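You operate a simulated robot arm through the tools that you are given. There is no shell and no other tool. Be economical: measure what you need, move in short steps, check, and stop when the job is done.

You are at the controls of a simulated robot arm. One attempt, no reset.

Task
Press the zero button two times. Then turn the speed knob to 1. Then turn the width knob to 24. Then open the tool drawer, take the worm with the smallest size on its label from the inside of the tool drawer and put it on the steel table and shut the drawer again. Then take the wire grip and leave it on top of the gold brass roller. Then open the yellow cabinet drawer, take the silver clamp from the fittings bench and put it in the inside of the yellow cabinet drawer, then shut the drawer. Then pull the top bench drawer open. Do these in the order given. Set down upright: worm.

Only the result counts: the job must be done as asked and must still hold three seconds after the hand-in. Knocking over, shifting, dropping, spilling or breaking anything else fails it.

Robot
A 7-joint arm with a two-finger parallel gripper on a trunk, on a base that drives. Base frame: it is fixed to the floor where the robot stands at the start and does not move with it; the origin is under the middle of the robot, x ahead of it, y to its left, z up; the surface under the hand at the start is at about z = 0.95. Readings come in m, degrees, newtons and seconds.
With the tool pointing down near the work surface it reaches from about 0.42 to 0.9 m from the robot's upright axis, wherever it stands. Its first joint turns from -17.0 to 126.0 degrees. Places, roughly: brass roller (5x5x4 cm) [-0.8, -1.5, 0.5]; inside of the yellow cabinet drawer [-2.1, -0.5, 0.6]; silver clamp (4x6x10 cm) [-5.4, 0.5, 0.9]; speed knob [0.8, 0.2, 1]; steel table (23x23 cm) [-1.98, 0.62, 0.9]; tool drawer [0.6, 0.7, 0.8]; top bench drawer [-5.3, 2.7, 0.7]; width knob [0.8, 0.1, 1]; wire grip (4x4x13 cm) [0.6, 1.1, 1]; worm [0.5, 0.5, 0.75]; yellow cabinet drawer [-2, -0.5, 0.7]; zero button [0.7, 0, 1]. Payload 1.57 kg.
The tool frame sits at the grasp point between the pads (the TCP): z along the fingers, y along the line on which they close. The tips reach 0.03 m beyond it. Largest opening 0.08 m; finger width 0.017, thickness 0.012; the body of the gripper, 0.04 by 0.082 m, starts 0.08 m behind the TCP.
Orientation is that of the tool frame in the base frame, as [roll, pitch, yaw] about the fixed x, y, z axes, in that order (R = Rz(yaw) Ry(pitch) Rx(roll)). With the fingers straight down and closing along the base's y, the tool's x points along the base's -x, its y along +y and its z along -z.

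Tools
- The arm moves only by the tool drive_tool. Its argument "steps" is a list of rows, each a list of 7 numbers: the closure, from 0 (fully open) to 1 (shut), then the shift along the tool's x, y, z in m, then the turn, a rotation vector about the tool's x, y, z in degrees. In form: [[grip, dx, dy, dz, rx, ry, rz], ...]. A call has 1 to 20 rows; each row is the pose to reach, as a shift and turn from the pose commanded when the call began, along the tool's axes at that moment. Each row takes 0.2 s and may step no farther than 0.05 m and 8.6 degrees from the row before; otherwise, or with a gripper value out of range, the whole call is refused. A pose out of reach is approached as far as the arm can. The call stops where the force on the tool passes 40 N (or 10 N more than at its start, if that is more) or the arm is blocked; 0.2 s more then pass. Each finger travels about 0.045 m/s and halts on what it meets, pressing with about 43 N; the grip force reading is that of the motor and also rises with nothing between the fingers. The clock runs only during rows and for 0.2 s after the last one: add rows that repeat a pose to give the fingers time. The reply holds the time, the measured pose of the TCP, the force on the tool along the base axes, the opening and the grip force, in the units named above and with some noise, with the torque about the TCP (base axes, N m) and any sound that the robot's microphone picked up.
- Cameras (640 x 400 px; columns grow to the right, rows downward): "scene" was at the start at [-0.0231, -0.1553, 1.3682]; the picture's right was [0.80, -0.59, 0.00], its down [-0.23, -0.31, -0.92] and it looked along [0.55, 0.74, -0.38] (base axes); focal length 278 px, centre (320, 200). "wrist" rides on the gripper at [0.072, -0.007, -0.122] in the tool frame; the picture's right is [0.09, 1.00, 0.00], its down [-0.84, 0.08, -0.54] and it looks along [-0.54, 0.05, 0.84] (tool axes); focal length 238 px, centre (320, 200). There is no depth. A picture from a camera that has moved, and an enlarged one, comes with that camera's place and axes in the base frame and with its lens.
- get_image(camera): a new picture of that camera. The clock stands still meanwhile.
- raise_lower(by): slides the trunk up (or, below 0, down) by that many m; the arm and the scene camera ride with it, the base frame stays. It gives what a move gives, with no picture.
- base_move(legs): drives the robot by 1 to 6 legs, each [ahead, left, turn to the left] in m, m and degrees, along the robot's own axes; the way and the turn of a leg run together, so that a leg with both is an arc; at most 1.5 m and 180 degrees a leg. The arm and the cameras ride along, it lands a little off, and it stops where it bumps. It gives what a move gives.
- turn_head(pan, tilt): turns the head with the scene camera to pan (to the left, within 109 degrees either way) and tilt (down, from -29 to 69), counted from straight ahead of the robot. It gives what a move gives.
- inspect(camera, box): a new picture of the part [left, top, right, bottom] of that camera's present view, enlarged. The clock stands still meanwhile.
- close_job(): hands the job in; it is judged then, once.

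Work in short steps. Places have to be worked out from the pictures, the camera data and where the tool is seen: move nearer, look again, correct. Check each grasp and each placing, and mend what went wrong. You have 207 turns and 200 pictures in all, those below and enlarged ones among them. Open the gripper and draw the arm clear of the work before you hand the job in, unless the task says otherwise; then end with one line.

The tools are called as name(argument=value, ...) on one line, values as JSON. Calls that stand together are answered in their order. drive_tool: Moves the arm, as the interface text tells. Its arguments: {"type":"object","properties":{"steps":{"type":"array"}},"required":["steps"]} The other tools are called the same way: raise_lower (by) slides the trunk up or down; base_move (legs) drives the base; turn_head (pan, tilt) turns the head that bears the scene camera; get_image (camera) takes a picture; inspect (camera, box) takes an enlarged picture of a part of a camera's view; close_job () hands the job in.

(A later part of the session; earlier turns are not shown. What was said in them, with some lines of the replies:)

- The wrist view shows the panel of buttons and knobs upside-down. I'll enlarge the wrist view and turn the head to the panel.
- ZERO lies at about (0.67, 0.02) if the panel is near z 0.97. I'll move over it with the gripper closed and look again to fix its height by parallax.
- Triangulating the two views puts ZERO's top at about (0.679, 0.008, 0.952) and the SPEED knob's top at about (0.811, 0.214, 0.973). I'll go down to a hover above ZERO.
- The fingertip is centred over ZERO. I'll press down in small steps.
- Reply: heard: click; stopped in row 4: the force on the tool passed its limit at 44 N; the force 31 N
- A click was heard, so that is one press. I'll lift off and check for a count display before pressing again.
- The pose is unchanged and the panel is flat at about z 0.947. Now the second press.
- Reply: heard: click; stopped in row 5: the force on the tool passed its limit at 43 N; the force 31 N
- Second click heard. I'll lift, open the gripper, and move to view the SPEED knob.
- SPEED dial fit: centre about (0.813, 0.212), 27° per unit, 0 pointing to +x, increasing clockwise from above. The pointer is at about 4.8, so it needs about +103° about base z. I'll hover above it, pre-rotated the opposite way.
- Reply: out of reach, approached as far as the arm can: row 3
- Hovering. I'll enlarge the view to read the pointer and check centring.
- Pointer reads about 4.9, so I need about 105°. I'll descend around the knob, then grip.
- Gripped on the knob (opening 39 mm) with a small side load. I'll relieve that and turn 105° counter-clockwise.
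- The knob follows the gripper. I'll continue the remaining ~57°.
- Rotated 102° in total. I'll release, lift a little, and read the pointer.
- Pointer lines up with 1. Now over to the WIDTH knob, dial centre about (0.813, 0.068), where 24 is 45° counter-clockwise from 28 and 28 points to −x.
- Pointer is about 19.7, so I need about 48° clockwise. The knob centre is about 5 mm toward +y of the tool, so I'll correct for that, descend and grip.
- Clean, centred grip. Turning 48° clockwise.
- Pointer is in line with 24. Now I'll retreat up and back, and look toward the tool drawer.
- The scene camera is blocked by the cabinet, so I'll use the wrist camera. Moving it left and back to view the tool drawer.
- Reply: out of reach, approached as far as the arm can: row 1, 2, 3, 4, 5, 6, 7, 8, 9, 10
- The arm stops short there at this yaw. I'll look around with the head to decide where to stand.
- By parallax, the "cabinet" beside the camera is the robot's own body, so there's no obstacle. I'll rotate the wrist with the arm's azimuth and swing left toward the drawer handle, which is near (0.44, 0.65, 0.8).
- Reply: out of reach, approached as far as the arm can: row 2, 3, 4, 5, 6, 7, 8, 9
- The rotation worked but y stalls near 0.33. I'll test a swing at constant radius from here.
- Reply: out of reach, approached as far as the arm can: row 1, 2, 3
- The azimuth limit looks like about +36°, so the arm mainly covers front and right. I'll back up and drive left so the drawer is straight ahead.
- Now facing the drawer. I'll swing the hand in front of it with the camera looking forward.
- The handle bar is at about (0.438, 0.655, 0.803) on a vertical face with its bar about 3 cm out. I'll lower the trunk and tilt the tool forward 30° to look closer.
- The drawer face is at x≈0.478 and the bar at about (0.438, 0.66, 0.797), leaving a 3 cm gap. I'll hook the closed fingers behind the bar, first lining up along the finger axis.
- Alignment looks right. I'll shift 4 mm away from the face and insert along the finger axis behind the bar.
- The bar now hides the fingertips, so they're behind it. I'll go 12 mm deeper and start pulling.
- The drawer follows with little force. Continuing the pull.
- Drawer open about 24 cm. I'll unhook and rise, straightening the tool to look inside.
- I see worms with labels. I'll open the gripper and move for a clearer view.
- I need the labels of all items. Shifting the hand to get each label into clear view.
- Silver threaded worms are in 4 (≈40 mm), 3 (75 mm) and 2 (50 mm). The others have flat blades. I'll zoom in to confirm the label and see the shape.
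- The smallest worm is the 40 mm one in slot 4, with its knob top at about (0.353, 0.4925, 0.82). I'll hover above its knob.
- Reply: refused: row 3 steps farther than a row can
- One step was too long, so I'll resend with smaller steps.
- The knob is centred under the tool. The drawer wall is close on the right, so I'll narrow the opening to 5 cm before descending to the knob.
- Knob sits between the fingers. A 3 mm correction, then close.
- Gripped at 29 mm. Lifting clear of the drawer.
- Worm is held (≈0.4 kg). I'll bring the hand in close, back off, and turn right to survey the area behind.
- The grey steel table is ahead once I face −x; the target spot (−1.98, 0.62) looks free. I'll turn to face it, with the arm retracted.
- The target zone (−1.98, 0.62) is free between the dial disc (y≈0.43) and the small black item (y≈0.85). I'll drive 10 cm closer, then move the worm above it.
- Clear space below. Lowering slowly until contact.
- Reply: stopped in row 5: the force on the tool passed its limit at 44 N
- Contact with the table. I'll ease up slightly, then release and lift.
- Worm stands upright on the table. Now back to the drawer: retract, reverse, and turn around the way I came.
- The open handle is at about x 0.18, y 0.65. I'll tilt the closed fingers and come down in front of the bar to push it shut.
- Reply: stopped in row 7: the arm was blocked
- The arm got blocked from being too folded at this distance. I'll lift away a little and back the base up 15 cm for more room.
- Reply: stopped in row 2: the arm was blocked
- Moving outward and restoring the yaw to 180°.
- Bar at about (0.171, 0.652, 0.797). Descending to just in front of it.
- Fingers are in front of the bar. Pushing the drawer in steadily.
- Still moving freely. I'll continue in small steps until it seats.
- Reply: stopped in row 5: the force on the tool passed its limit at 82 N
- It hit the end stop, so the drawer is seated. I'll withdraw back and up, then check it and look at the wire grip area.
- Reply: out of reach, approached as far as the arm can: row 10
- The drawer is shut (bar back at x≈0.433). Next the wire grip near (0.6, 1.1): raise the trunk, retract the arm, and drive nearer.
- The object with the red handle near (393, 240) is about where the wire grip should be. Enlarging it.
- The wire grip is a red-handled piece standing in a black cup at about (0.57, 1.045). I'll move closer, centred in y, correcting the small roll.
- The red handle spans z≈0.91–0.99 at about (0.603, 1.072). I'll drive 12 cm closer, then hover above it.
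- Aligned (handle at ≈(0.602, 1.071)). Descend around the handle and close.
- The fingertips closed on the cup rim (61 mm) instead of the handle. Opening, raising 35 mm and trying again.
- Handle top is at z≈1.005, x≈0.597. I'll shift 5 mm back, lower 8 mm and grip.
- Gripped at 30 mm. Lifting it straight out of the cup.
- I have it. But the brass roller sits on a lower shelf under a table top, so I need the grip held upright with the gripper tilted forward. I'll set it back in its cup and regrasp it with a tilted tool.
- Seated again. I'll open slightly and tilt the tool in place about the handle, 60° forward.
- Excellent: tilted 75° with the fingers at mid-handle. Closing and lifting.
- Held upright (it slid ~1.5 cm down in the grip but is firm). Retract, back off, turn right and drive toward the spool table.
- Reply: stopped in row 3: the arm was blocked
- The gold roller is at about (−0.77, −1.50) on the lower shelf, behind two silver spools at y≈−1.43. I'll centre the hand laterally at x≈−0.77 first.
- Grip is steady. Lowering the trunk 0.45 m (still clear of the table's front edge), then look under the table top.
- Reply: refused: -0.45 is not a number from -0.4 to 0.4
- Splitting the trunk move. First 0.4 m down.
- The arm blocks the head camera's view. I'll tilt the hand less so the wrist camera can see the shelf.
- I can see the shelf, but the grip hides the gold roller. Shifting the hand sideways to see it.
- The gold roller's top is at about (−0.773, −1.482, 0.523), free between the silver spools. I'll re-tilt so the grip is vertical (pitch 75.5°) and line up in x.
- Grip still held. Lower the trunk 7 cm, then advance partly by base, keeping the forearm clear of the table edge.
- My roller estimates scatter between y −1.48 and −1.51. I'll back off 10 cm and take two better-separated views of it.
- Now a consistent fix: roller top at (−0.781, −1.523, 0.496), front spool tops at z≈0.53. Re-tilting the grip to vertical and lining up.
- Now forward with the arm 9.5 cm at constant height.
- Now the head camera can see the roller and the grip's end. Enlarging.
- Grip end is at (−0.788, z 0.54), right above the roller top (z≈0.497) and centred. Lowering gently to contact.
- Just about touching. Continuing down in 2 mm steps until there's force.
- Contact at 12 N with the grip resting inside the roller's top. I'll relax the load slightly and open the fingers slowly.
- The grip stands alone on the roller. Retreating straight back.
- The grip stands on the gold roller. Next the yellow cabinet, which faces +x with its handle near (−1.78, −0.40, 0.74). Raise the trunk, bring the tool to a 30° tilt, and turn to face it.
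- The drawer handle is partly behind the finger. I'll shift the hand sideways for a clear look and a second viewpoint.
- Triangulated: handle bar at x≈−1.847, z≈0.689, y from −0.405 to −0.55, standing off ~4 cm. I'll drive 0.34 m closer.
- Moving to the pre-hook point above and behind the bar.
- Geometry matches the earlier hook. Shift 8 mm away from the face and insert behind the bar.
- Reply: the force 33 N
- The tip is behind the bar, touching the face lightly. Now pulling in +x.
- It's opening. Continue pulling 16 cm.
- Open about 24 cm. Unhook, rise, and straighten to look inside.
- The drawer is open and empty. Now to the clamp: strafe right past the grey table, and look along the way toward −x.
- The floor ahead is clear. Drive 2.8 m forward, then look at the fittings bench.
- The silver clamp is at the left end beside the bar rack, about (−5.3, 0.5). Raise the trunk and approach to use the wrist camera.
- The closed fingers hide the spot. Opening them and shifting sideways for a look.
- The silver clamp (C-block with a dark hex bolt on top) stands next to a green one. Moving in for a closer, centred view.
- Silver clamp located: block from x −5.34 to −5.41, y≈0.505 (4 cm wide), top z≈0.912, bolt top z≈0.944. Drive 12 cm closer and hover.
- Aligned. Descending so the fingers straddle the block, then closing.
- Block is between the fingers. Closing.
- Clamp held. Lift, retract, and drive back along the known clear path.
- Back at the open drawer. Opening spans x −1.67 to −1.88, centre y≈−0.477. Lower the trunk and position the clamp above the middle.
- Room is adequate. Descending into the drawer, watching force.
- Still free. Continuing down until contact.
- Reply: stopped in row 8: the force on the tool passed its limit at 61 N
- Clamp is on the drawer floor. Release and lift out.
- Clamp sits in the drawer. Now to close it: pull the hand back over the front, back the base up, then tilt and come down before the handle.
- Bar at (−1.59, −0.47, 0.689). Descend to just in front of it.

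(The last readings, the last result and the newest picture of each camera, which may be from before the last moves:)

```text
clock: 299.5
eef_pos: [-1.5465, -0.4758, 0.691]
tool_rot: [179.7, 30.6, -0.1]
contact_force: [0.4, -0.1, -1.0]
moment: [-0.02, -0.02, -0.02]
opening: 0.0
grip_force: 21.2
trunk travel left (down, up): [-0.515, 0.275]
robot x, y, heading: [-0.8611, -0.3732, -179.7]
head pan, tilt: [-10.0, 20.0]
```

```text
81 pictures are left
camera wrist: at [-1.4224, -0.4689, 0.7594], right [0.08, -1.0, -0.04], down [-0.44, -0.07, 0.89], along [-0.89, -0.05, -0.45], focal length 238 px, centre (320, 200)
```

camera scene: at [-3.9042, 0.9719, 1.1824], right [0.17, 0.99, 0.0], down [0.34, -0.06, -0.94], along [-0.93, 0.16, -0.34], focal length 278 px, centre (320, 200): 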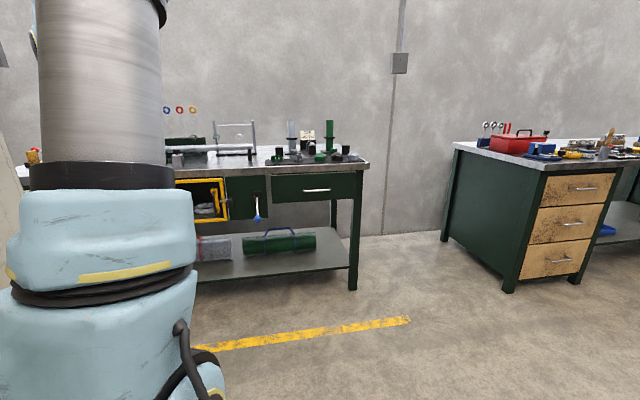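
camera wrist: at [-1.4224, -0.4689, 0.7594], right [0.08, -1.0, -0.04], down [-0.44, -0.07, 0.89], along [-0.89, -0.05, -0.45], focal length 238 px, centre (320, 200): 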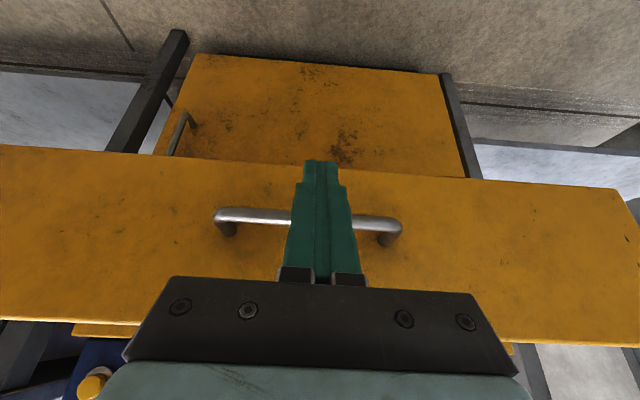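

In front of the bar. Pushing the drawer in gently.

drive_tool(steps=[[1, -0.0129, 0, 0.0076, 0, 0, 0], [1, -0.0258, 0, 0.0153, 0, 0, 0], [1, -0.0387, 0, 0.0229, 0, 0, 0], [1, -0.0517, 0, 0.0305, 0, 0, 0], [1, -0.0646, 0, 0.0382, 0, 0, 0], [1, -0.0775, 0, 0.0458, 0, 0, 0], [1, -0.0904, 0, 0.0534, 0, 0, 0], [1, -0.1033, 0, 0.061, 0, 0, 0], [1, -0.1162, 0, 0.0687, 0, 0, 0], [1, -0.1291, 0, 0.0764, 0, 0, 0], [1, -0.142, 0, 0.084, 0, 0, 0], [1, -0.155, 0, 0.0916, 0, 0, 0], [1, -0.1679, 0, 0.0993, 0, 0, 0], [1, -0.1808, 0, 0.107, 0, 0, 0], [1, -0.1937, 0, 0.1145, 0, 0, 0], [1, -0.2066, 0, 0.122, 0, 0, 0]])

get_image(camera="wrist")

```text
clock: 302.9
eef_pos: [-1.7862, -0.4763, 0.6917]
tool_rot: [179.8, 30.7, -0.2]
contact_force: [0.2, -0.6, 0.7]
moment: [-0.01, -0.03, -0.01]
opening: 0.0
grip_force: 21.3
trunk travel left (down, up): [-0.515, 0.275]
robot x, y, heading: [-0.8584, -0.3692, -180.0]
head pan, tilt: [-10.0, 20.0]
```

```text
80 pictures are left
camera wrist: at [-1.6622, -0.4682, 0.7606], right [0.08, -1.0, -0.04], down [-0.44, -0.07, 0.89], along [-0.89, -0.05, -0.45], focal length 238 px, centre (320, 200)
```

wrist: 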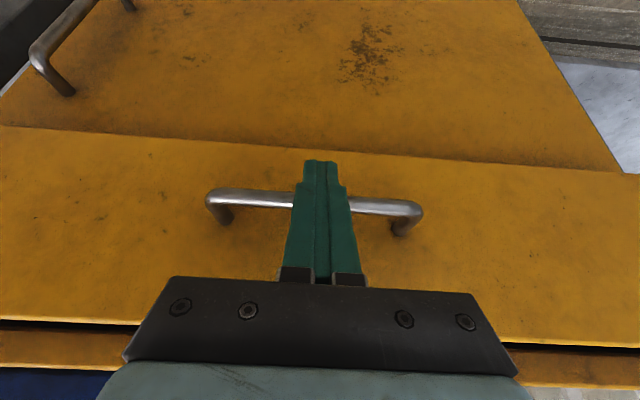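

Nearly shut. Final slow push to the stop.

drive_tool(steps=[[1, -0.0069, 0, 0.0041, 0, 0, 0], [1, -0.0138, 0, 0.0081, 0, 0, 0], [1, -0.0207, 0, 0.0122, 0, 0, 0], [1, -0.0275, 0, 0.0163, 0, 0, 0], [1, -0.0344, 0, 0.0203, 0, 0, 0], [1, -0.0413, 0, 0.0244, 0, 0, 0], [1, -0.0482, 0, 0.0285, 0, 0, 0], [1, -0.055, 0, 0.0325, 0, 0, 0]])

get_image(camera="wrist")

```text
clock: 304.1
eef_pos: [-1.8191, -0.4761, 0.6864]
tool_rot: [179.8, 29.9, 0.1]
contact_force: [2.2, 0.8, -0.1]
moment: [0.01, 0.03, -0.01]
opening: 0.0
grip_force: 21.5
trunk travel left (down, up): [-0.515, 0.275]
robot x, y, heading: [-0.8567, -0.3721, -180.1]
head pan, tilt: [-10.0, 20.0]
stopped in row 6: the force on the tool passed its limit at 59 N (the readings are from after the stop); the commanded pose is now the measured one
```

```text
79 pictures are left
camera wrist: at [-1.6963, -0.4697, 0.7564], right [0.08, -1.0, -0.04], down [-0.46, -0.08, 0.89], along [-0.89, -0.05, -0.46], focal length 238 px, centre (320, 200)
```

wrist: 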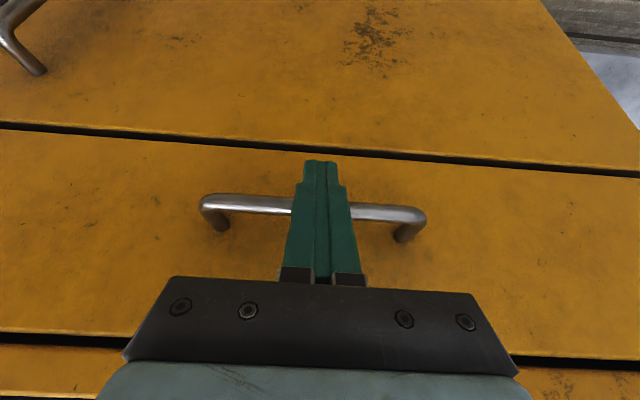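

Drawer shut flush. Withdraw back and up, retract, and drive to the wooden drawer bench.

drive_tool(steps=[[1, 0.034, 0, -0.02, 0, 0, 0], [1, 0.05, 0, -0.06, 0, 0, 0], [1, 0.045, 0, -0.105, 0, 0, 0], [1, 0.04, 0, -0.15, 0, 0, 0], [1, 0.05, 0, -0.195, 0, 0, 0], [1, 0.08, 0, -0.23, 0, 0, 0], [1, 0.115, 0, -0.26, 0, 0, 0], [1, 0.15, 0, -0.285, 0, 0, 0]])

base_move(legs=[[0, -0.95, 0], [0, -0.95, 0], [1.5, 0, 0], [1.4, 0, 0]])

turn_head(pan=-25, tilt=20)

get_image(camera="scene")

```text
clock: 305.9
eef_pos: [-1.5474, -0.4758, 0.8604]
tool_rot: [-180.0, 29.8, 0.0]
contact_force: [1.3, -0.7, -0.3]
moment: [0.01, -0.02, 0.03]
opening: 0.0
grip_force: 21.5
trunk travel left (down, up): [-0.515, 0.275]
robot x, y, heading: [-0.8642, -0.3697, -180.3]
head pan, tilt: [-10.0, 20.0]
```

```text
clock: 329.0
eef_pos: [-4.4656, 1.4043, 0.8611]
tool_rot: [179.9, 29.8, 0.1]
contact_force: [-0.1, 0.4, 0.7]
moment: [0.02, -0.01, 0.0]
opening: 0.0
grip_force: 20.9
trunk travel left (down, up): [-0.515, 0.275]
robot x, y, heading: [-3.7791, 1.5097, -179.7]
head pan, tilt: [-10.0, 20.0]
```

```text
clock: 329.8
eef_pos: [-4.4647, 1.4021, 0.8598]
tool_rot: [179.9, 29.8, 0.2]
contact_force: [0.5, -0.6, -0.1]
moment: [-0.03, 0.02, -0.02]
opening: 0.0
grip_force: 21.4
trunk travel left (down, up): [-0.515, 0.275]
robot x, y, heading: [-3.7774, 1.5057, -179.7]
head pan, tilt: [-25.0, 20.0]
```

```text
78 pictures are left
camera scene: at [-3.7826, 1.7777, 1.1623], right [0.42, 0.91, 0.0], down [0.31, -0.14, -0.94], along [-0.85, 0.39, -0.34], focal length 278 px, centre (320, 200)
```

scene: 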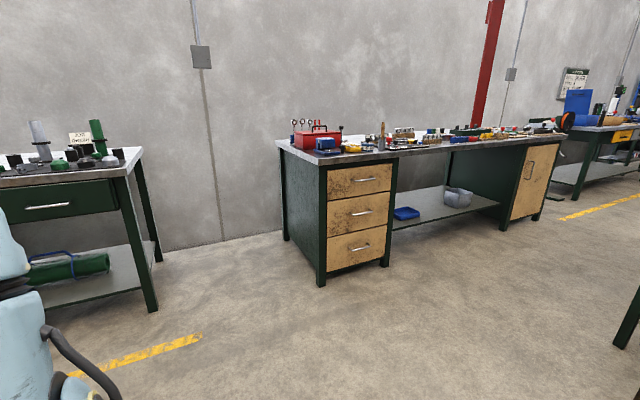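

Top drawer handle is at about (−5.064, 2.63, 0.735). Move forward, then strafe right to stand in front of it.

base_move(legs=[[0.38, 0, 0], [0, -1.0, 0]])

get_image(camera="wrist")

```text
clock: 337.0
eef_pos: [-4.8466, 2.4071, 0.8602]
tool_rot: [179.9, 29.8, -0.2]
contact_force: [0.5, 0.3, 0.1]
moment: [0.02, -0.01, -0.01]
opening: 0.0
grip_force: 21.6
trunk travel left (down, up): [-0.515, 0.275]
robot x, y, heading: [-4.162, 2.5117, 179.8]
head pan, tilt: [-25.0, 20.0]
```

```text
77 pictures are left
camera wrist: at [-4.7243, 2.4142, 0.9299], right [0.08, -1.0, -0.04], down [-0.46, -0.07, 0.89], along [-0.89, -0.05, -0.46], focal length 238 px, centre (320, 200)
```

wrist: 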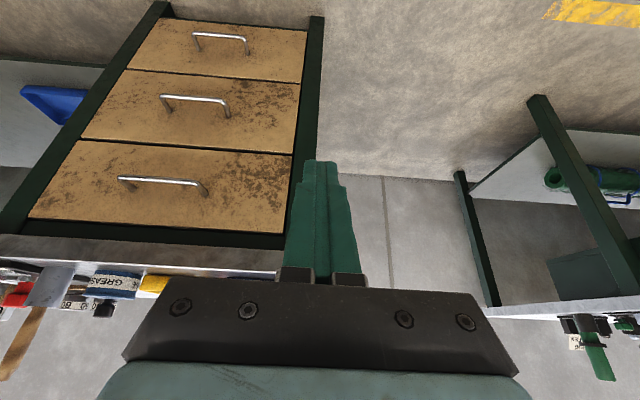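

Handle seen at left, consistent with the estimate. Shifting the hand in front of it for a second view.

drive_tool(steps=[[1, 0, -0.045, 0, 0, 0, 0], [1, 0, -0.09, 0, 0, 0, 0], [1, 0, -0.135, 0, 0, 0, 0], [1, 0, -0.18, 0, 0, 0, 0], [1, 0, -0.21, 0, 0, 0, 0], [1, 0, -0.21, 0, 0, 0, 0]])

get_image(camera="wrist")

```text
clock: 338.4
eef_pos: [-4.8458, 2.6177, 0.8584]
tool_rot: [179.9, 29.8, 0.0]
contact_force: [0.2, 0.2, -1.1]
moment: [0.03, -0.04, -0.01]
opening: 0.0
grip_force: 21.1
trunk travel left (down, up): [-0.515, 0.275]
robot x, y, heading: [-4.1588, 2.5104, 179.9]
head pan, tilt: [-25.0, 20.0]
```

```text
76 pictures are left
camera wrist: at [-4.7233, 2.6245, 0.9285], right [0.08, -1.0, -0.04], down [-0.46, -0.07, 0.89], along [-0.89, -0.05, -0.46], focal length 238 px, centre (320, 200)
```

wrist: 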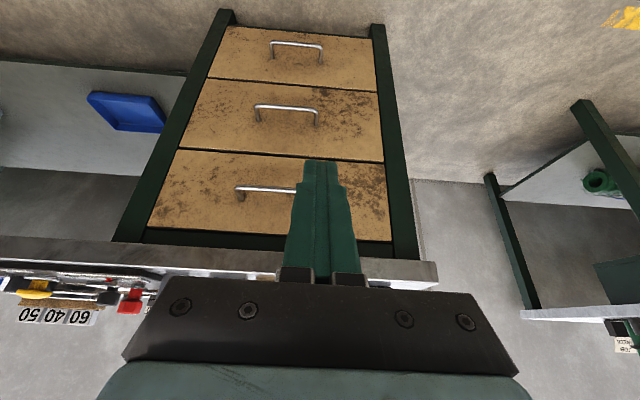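

Triangulated bar: x≈−5.116, z≈0.7115, y 2.605–2.756. Drive 12 cm closer, then move to the pre-hook point.

base_move(legs=[[0.12, 0, 0]])

drive_tool(steps=[[1, -0.015, -0.012, 0.025, 0, 0, 0], [1, -0.03, -0.025, 0.05, 0, 0, 0], [1, -0.045, -0.037, 0.075, 0, 0, 0], [1, -0.06, -0.05, 0.1, 0, 0, 0], [1, -0.07, -0.0623, 0.115, 0, 0, 0], [1, -0.07, -0.0623, 0.115, 0, 0, 0]])

get_image(camera="wrist")

```text
clock: 339.6
eef_pos: [-4.9645, 2.6176, 0.8591]
tool_rot: [179.9, 29.9, -0.3]
contact_force: [0.6, 0.5, 0.4]
moment: [-0.03, 0.04, 0.0]
opening: 0.0002
grip_force: 21.6
trunk travel left (down, up): [-0.515, 0.275]
robot x, y, heading: [-4.278, 2.5073, 179.8]
head pan, tilt: [-25.0, 20.0]
```

```text
clock: 341.0
eef_pos: [-5.0829, 2.6801, 0.7945]
tool_rot: [179.9, 29.7, -0.2]
contact_force: [-0.2, -0.6, -1.0]
moment: [0.0, 0.0, 0.03]
opening: 0.0
grip_force: 21.3
trunk travel left (down, up): [-0.515, 0.275]
robot x, y, heading: [-4.2797, 2.5137, 180.0]
head pan, tilt: [-25.0, 20.0]
```

```text
75 pictures are left
camera wrist: at [-4.9606, 2.6873, 0.8635], right [0.08, -1.0, -0.04], down [-0.46, -0.07, 0.89], along [-0.89, -0.05, -0.46], focal length 238 px, centre (320, 200)
```

wrist: 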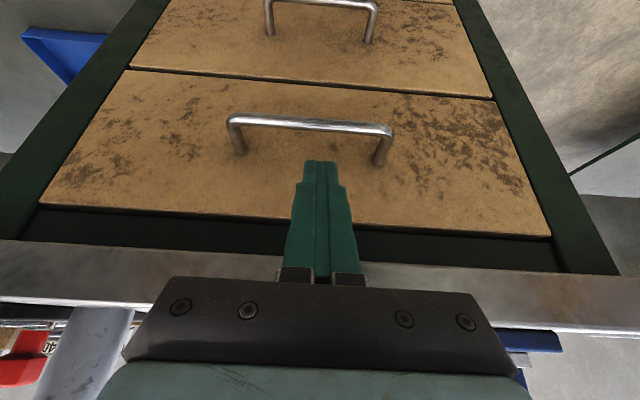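

Bar confirmed at (−5.113, z 0.7115). Shift 6 mm toward the face and insert behind the bar.

drive_tool(steps=[[1, -0.006, 0, 0.018, 0, 0, 0], [1, -0.006, 0, 0.036, 0, 0, 0], [1, -0.006, 0, 0.05, 0, 0, 0], [1, -0.006, 0, 0.06, 0, 0, 0], [1, -0.006, 0, 0.068, 0, 0, 0], [1, -0.006, 0, 0.074, 0, 0, 0]])

get_image(camera="wrist")

```text
clock: 342.4
eef_pos: [-5.1255, 2.6786, 0.7324]
tool_rot: [179.8, 29.7, -0.2]
contact_force: [0.7, -1.2, 0.4]
moment: [-0.03, 0.01, 0.03]
opening: 0.0001
grip_force: 21.2
trunk travel left (down, up): [-0.515, 0.275]
robot x, y, heading: [-4.2783, 2.5077, 179.9]
head pan, tilt: [-25.0, 20.0]
```

```text
74 pictures are left
camera wrist: at [-5.0027, 2.6871, 0.802], right [0.08, -1.0, -0.04], down [-0.46, -0.07, 0.89], along [-0.89, -0.05, -0.46], focal length 238 px, centre (320, 200)
```

wrist: 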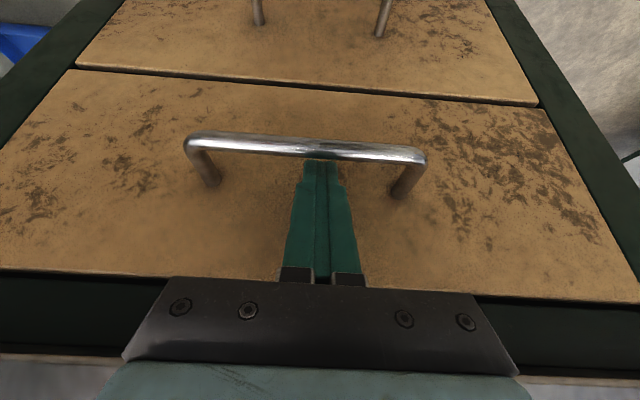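

Hooked behind the bar. Pulling in +x.

drive_tool(steps=[[1, 0, 0, 0.006, 0, 0, 0], [1, 0.0174, 0, -0.004, 0, 0, 0], [1, 0.0347, 0, -0.014, 0, 0, 0], [1, 0.052, 0, -0.024, 0, 0, 0], [1, 0.0695, 0, -0.034, 0, 0, 0], [1, 0.087, 0, -0.044, 0, 0, 0]])

get_image(camera="wrist")

```text
clock: 343.8
eef_pos: [-5.0267, 2.68, 0.7256]
tool_rot: [179.8, 29.5, -0.1]
contact_force: [-0.7, 0.0, 0.6]
moment: [-0.01, -0.01, -0.02]
opening: 0.0001
grip_force: 21.8
trunk travel left (down, up): [-0.515, 0.275]
robot x, y, heading: [-4.2795, 2.5093, 179.8]
head pan, tilt: [-25.0, 20.0]
```

```text
73 pictures are left
camera wrist: at [-4.9047, 2.6866, 0.7959], right [0.08, -1.0, -0.04], down [-0.46, -0.07, 0.88], along [-0.88, -0.05, -0.46], focal length 238 px, centre (320, 200)
```

wrist: 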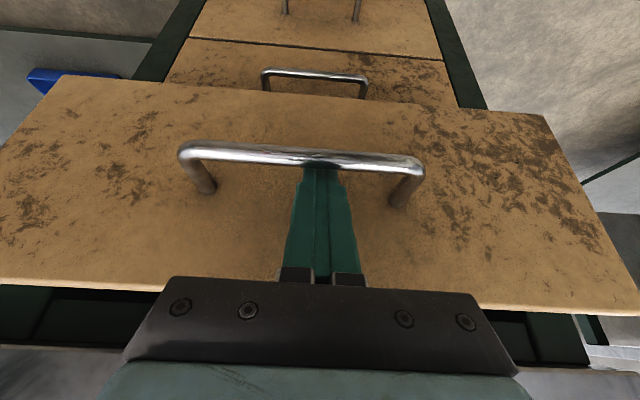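

Opening well. Pulling another 15 cm.

drive_tool(steps=[[1, 0.0174, 0, -0.0099, 0, 0, 0], [1, 0.0348, 0, -0.0197, 0, 0, 0], [1, 0.0522, 0, -0.0296, 0, 0, 0], [1, 0.0696, 0, -0.0394, 0, 0, 0], [1, 0.087, 0, -0.0493, 0, 0, 0], [1, 0.1044, 0, -0.0591, 0, 0, 0], [1, 0.1218, 0, -0.069, 0, 0, 0], [1, 0.1305, 0, -0.0739, 0, 0, 0]])

get_image(camera="wrist")

```text
clock: 345.6
eef_pos: [-4.8777, 2.6796, 0.728]
tool_rot: [179.9, 29.8, -0.1]
contact_force: [-0.2, -0.2, 0.0]
moment: [0.0, -0.03, -0.01]
opening: 0.0
grip_force: 20.6
trunk travel left (down, up): [-0.515, 0.275]
robot x, y, heading: [-4.2844, 2.5115, 179.8]
head pan, tilt: [-25.0, 20.0]
```

```text
72 pictures are left
camera wrist: at [-4.7543, 2.6864, 0.7964], right [0.08, -1.0, -0.04], down [-0.46, -0.07, 0.89], along [-0.88, -0.05, -0.46], focal length 238 px, centre (320, 200)
```

wrist: 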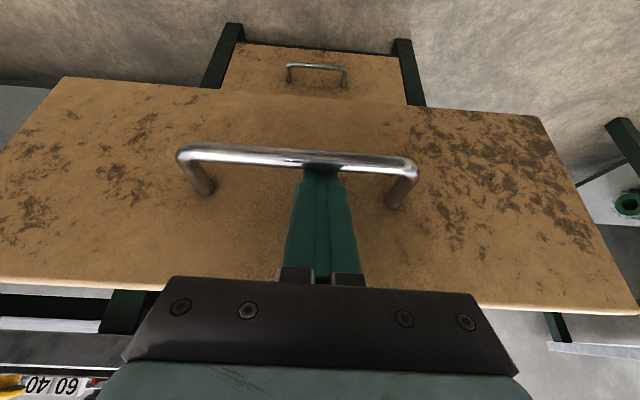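

Open about 24 cm. A little more with force monitoring to see if there is further travel.

drive_tool(steps=[[1, 0.0087, 0, -0.0049, 0, 0, 0], [1, 0.0174, 0, -0.0099, 0, 0, 0], [1, 0.026, 0, -0.0148, 0, 0, 0]])

```text
clock: 346.4
eef_pos: [-4.8476, 2.6793, 0.7258]
tool_rot: [179.9, 29.6, -0.3]
contact_force: [0.0, 0.0, 1.0]
moment: [0.01, 0.02, 0.0]
opening: 0.0
grip_force: 20.9
trunk travel left (down, up): [-0.515, 0.275]
robot x, y, heading: [-4.2794, 2.5102, 180.0]
head pan, tilt: [-25.0, 20.0]
```

Still free, now ~27 cm open, which is plenty. Unhook along the finger axis, rise and draw clear.

drive_tool(steps=[[1, -0.006, 0, 0.001, 0, 0, 0], [1, -0.006, 0, -0.03, 0, 0, 0], [1, -0.006, 0, -0.07, 0, 0, 0], [1, -0.03, 0, -0.11, 0, 0, 0], [1, -0.055, 0, -0.15, 0, 5, 0], [0.7, -0.085, 0, -0.185, 0, 10, 0], [0.4, -0.115, 0, -0.22, 0, 15, 0], [0.1, -0.145, 0, -0.255, 0, 20, 0], [0, -0.165, 0, -0.28, 0, 25, 0], [0, -0.165, 0, -0.28, 0, 29, 0]])

get_image(camera="wrist")

```text
clock: 348.6
eef_pos: [-4.8514, 2.6784, 1.0523]
tool_rot: [179.9, 0.6, -0.1]
contact_force: [0.0, 0.4, 0.0]
moment: [-0.02, 0.02, -0.01]
opening: 0.08
grip_force: 0.1
out of reach, approached as far as the arm can: row 2, 3, 4
trunk travel left (down, up): [-0.515, 0.275]
robot x, y, heading: [-4.2794, 2.5091, 180.0]
head pan, tilt: [-25.0, 20.0]
```

```text
71 pictures are left
camera wrist: at [-4.7784, 2.6862, 1.1726], right [0.09, -1.0, 0.0], down [-0.83, -0.07, 0.55], along [-0.55, -0.05, -0.83], focal length 238 px, centre (320, 200)
```

wrist: 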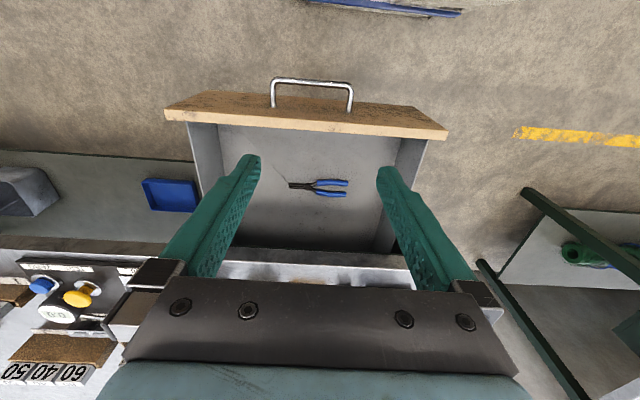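

The top bench drawer stays open. Backing the robot clear before handing in.

base_move(legs=[[-0.25, 0, 0]])

get_image(camera="scene")

```text
clock: 350.5
eef_pos: [-4.5993, 2.6799, 1.0525]
tool_rot: [180.0, 0.8, -0.2]
contact_force: [0.0, 0.1, 0.9]
moment: [-0.04, -0.01, 0.03]
opening: 0.08
grip_force: 0.1
trunk travel left (down, up): [-0.515, 0.275]
robot x, y, heading: [-4.0268, 2.5083, 180.0]
head pan, tilt: [-25.0, 20.0]
```

```text
70 pictures are left
camera scene: at [-4.0289, 2.7786, 1.1623], right [0.42, 0.91, 0.0], down [0.31, -0.15, -0.94], along [-0.85, 0.4, -0.34], focal length 278 px, centre (320, 200)
```

scene: 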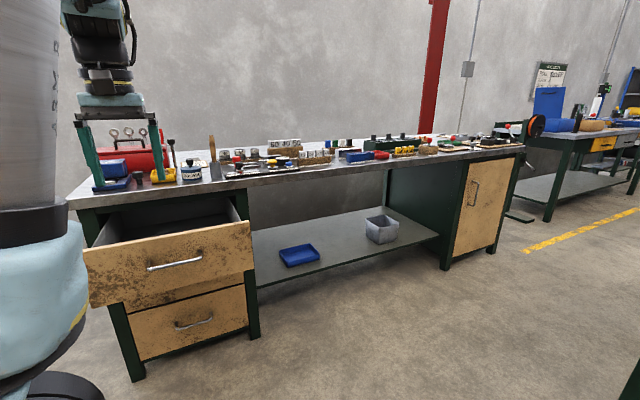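

The drawer is clearly open, the gripper is open and the arm is clear. Handing in.

close_job()

```text
The job is handed in.
```

I did all the steps in the order given and handed the job in; I had no confirmation of the verdict.
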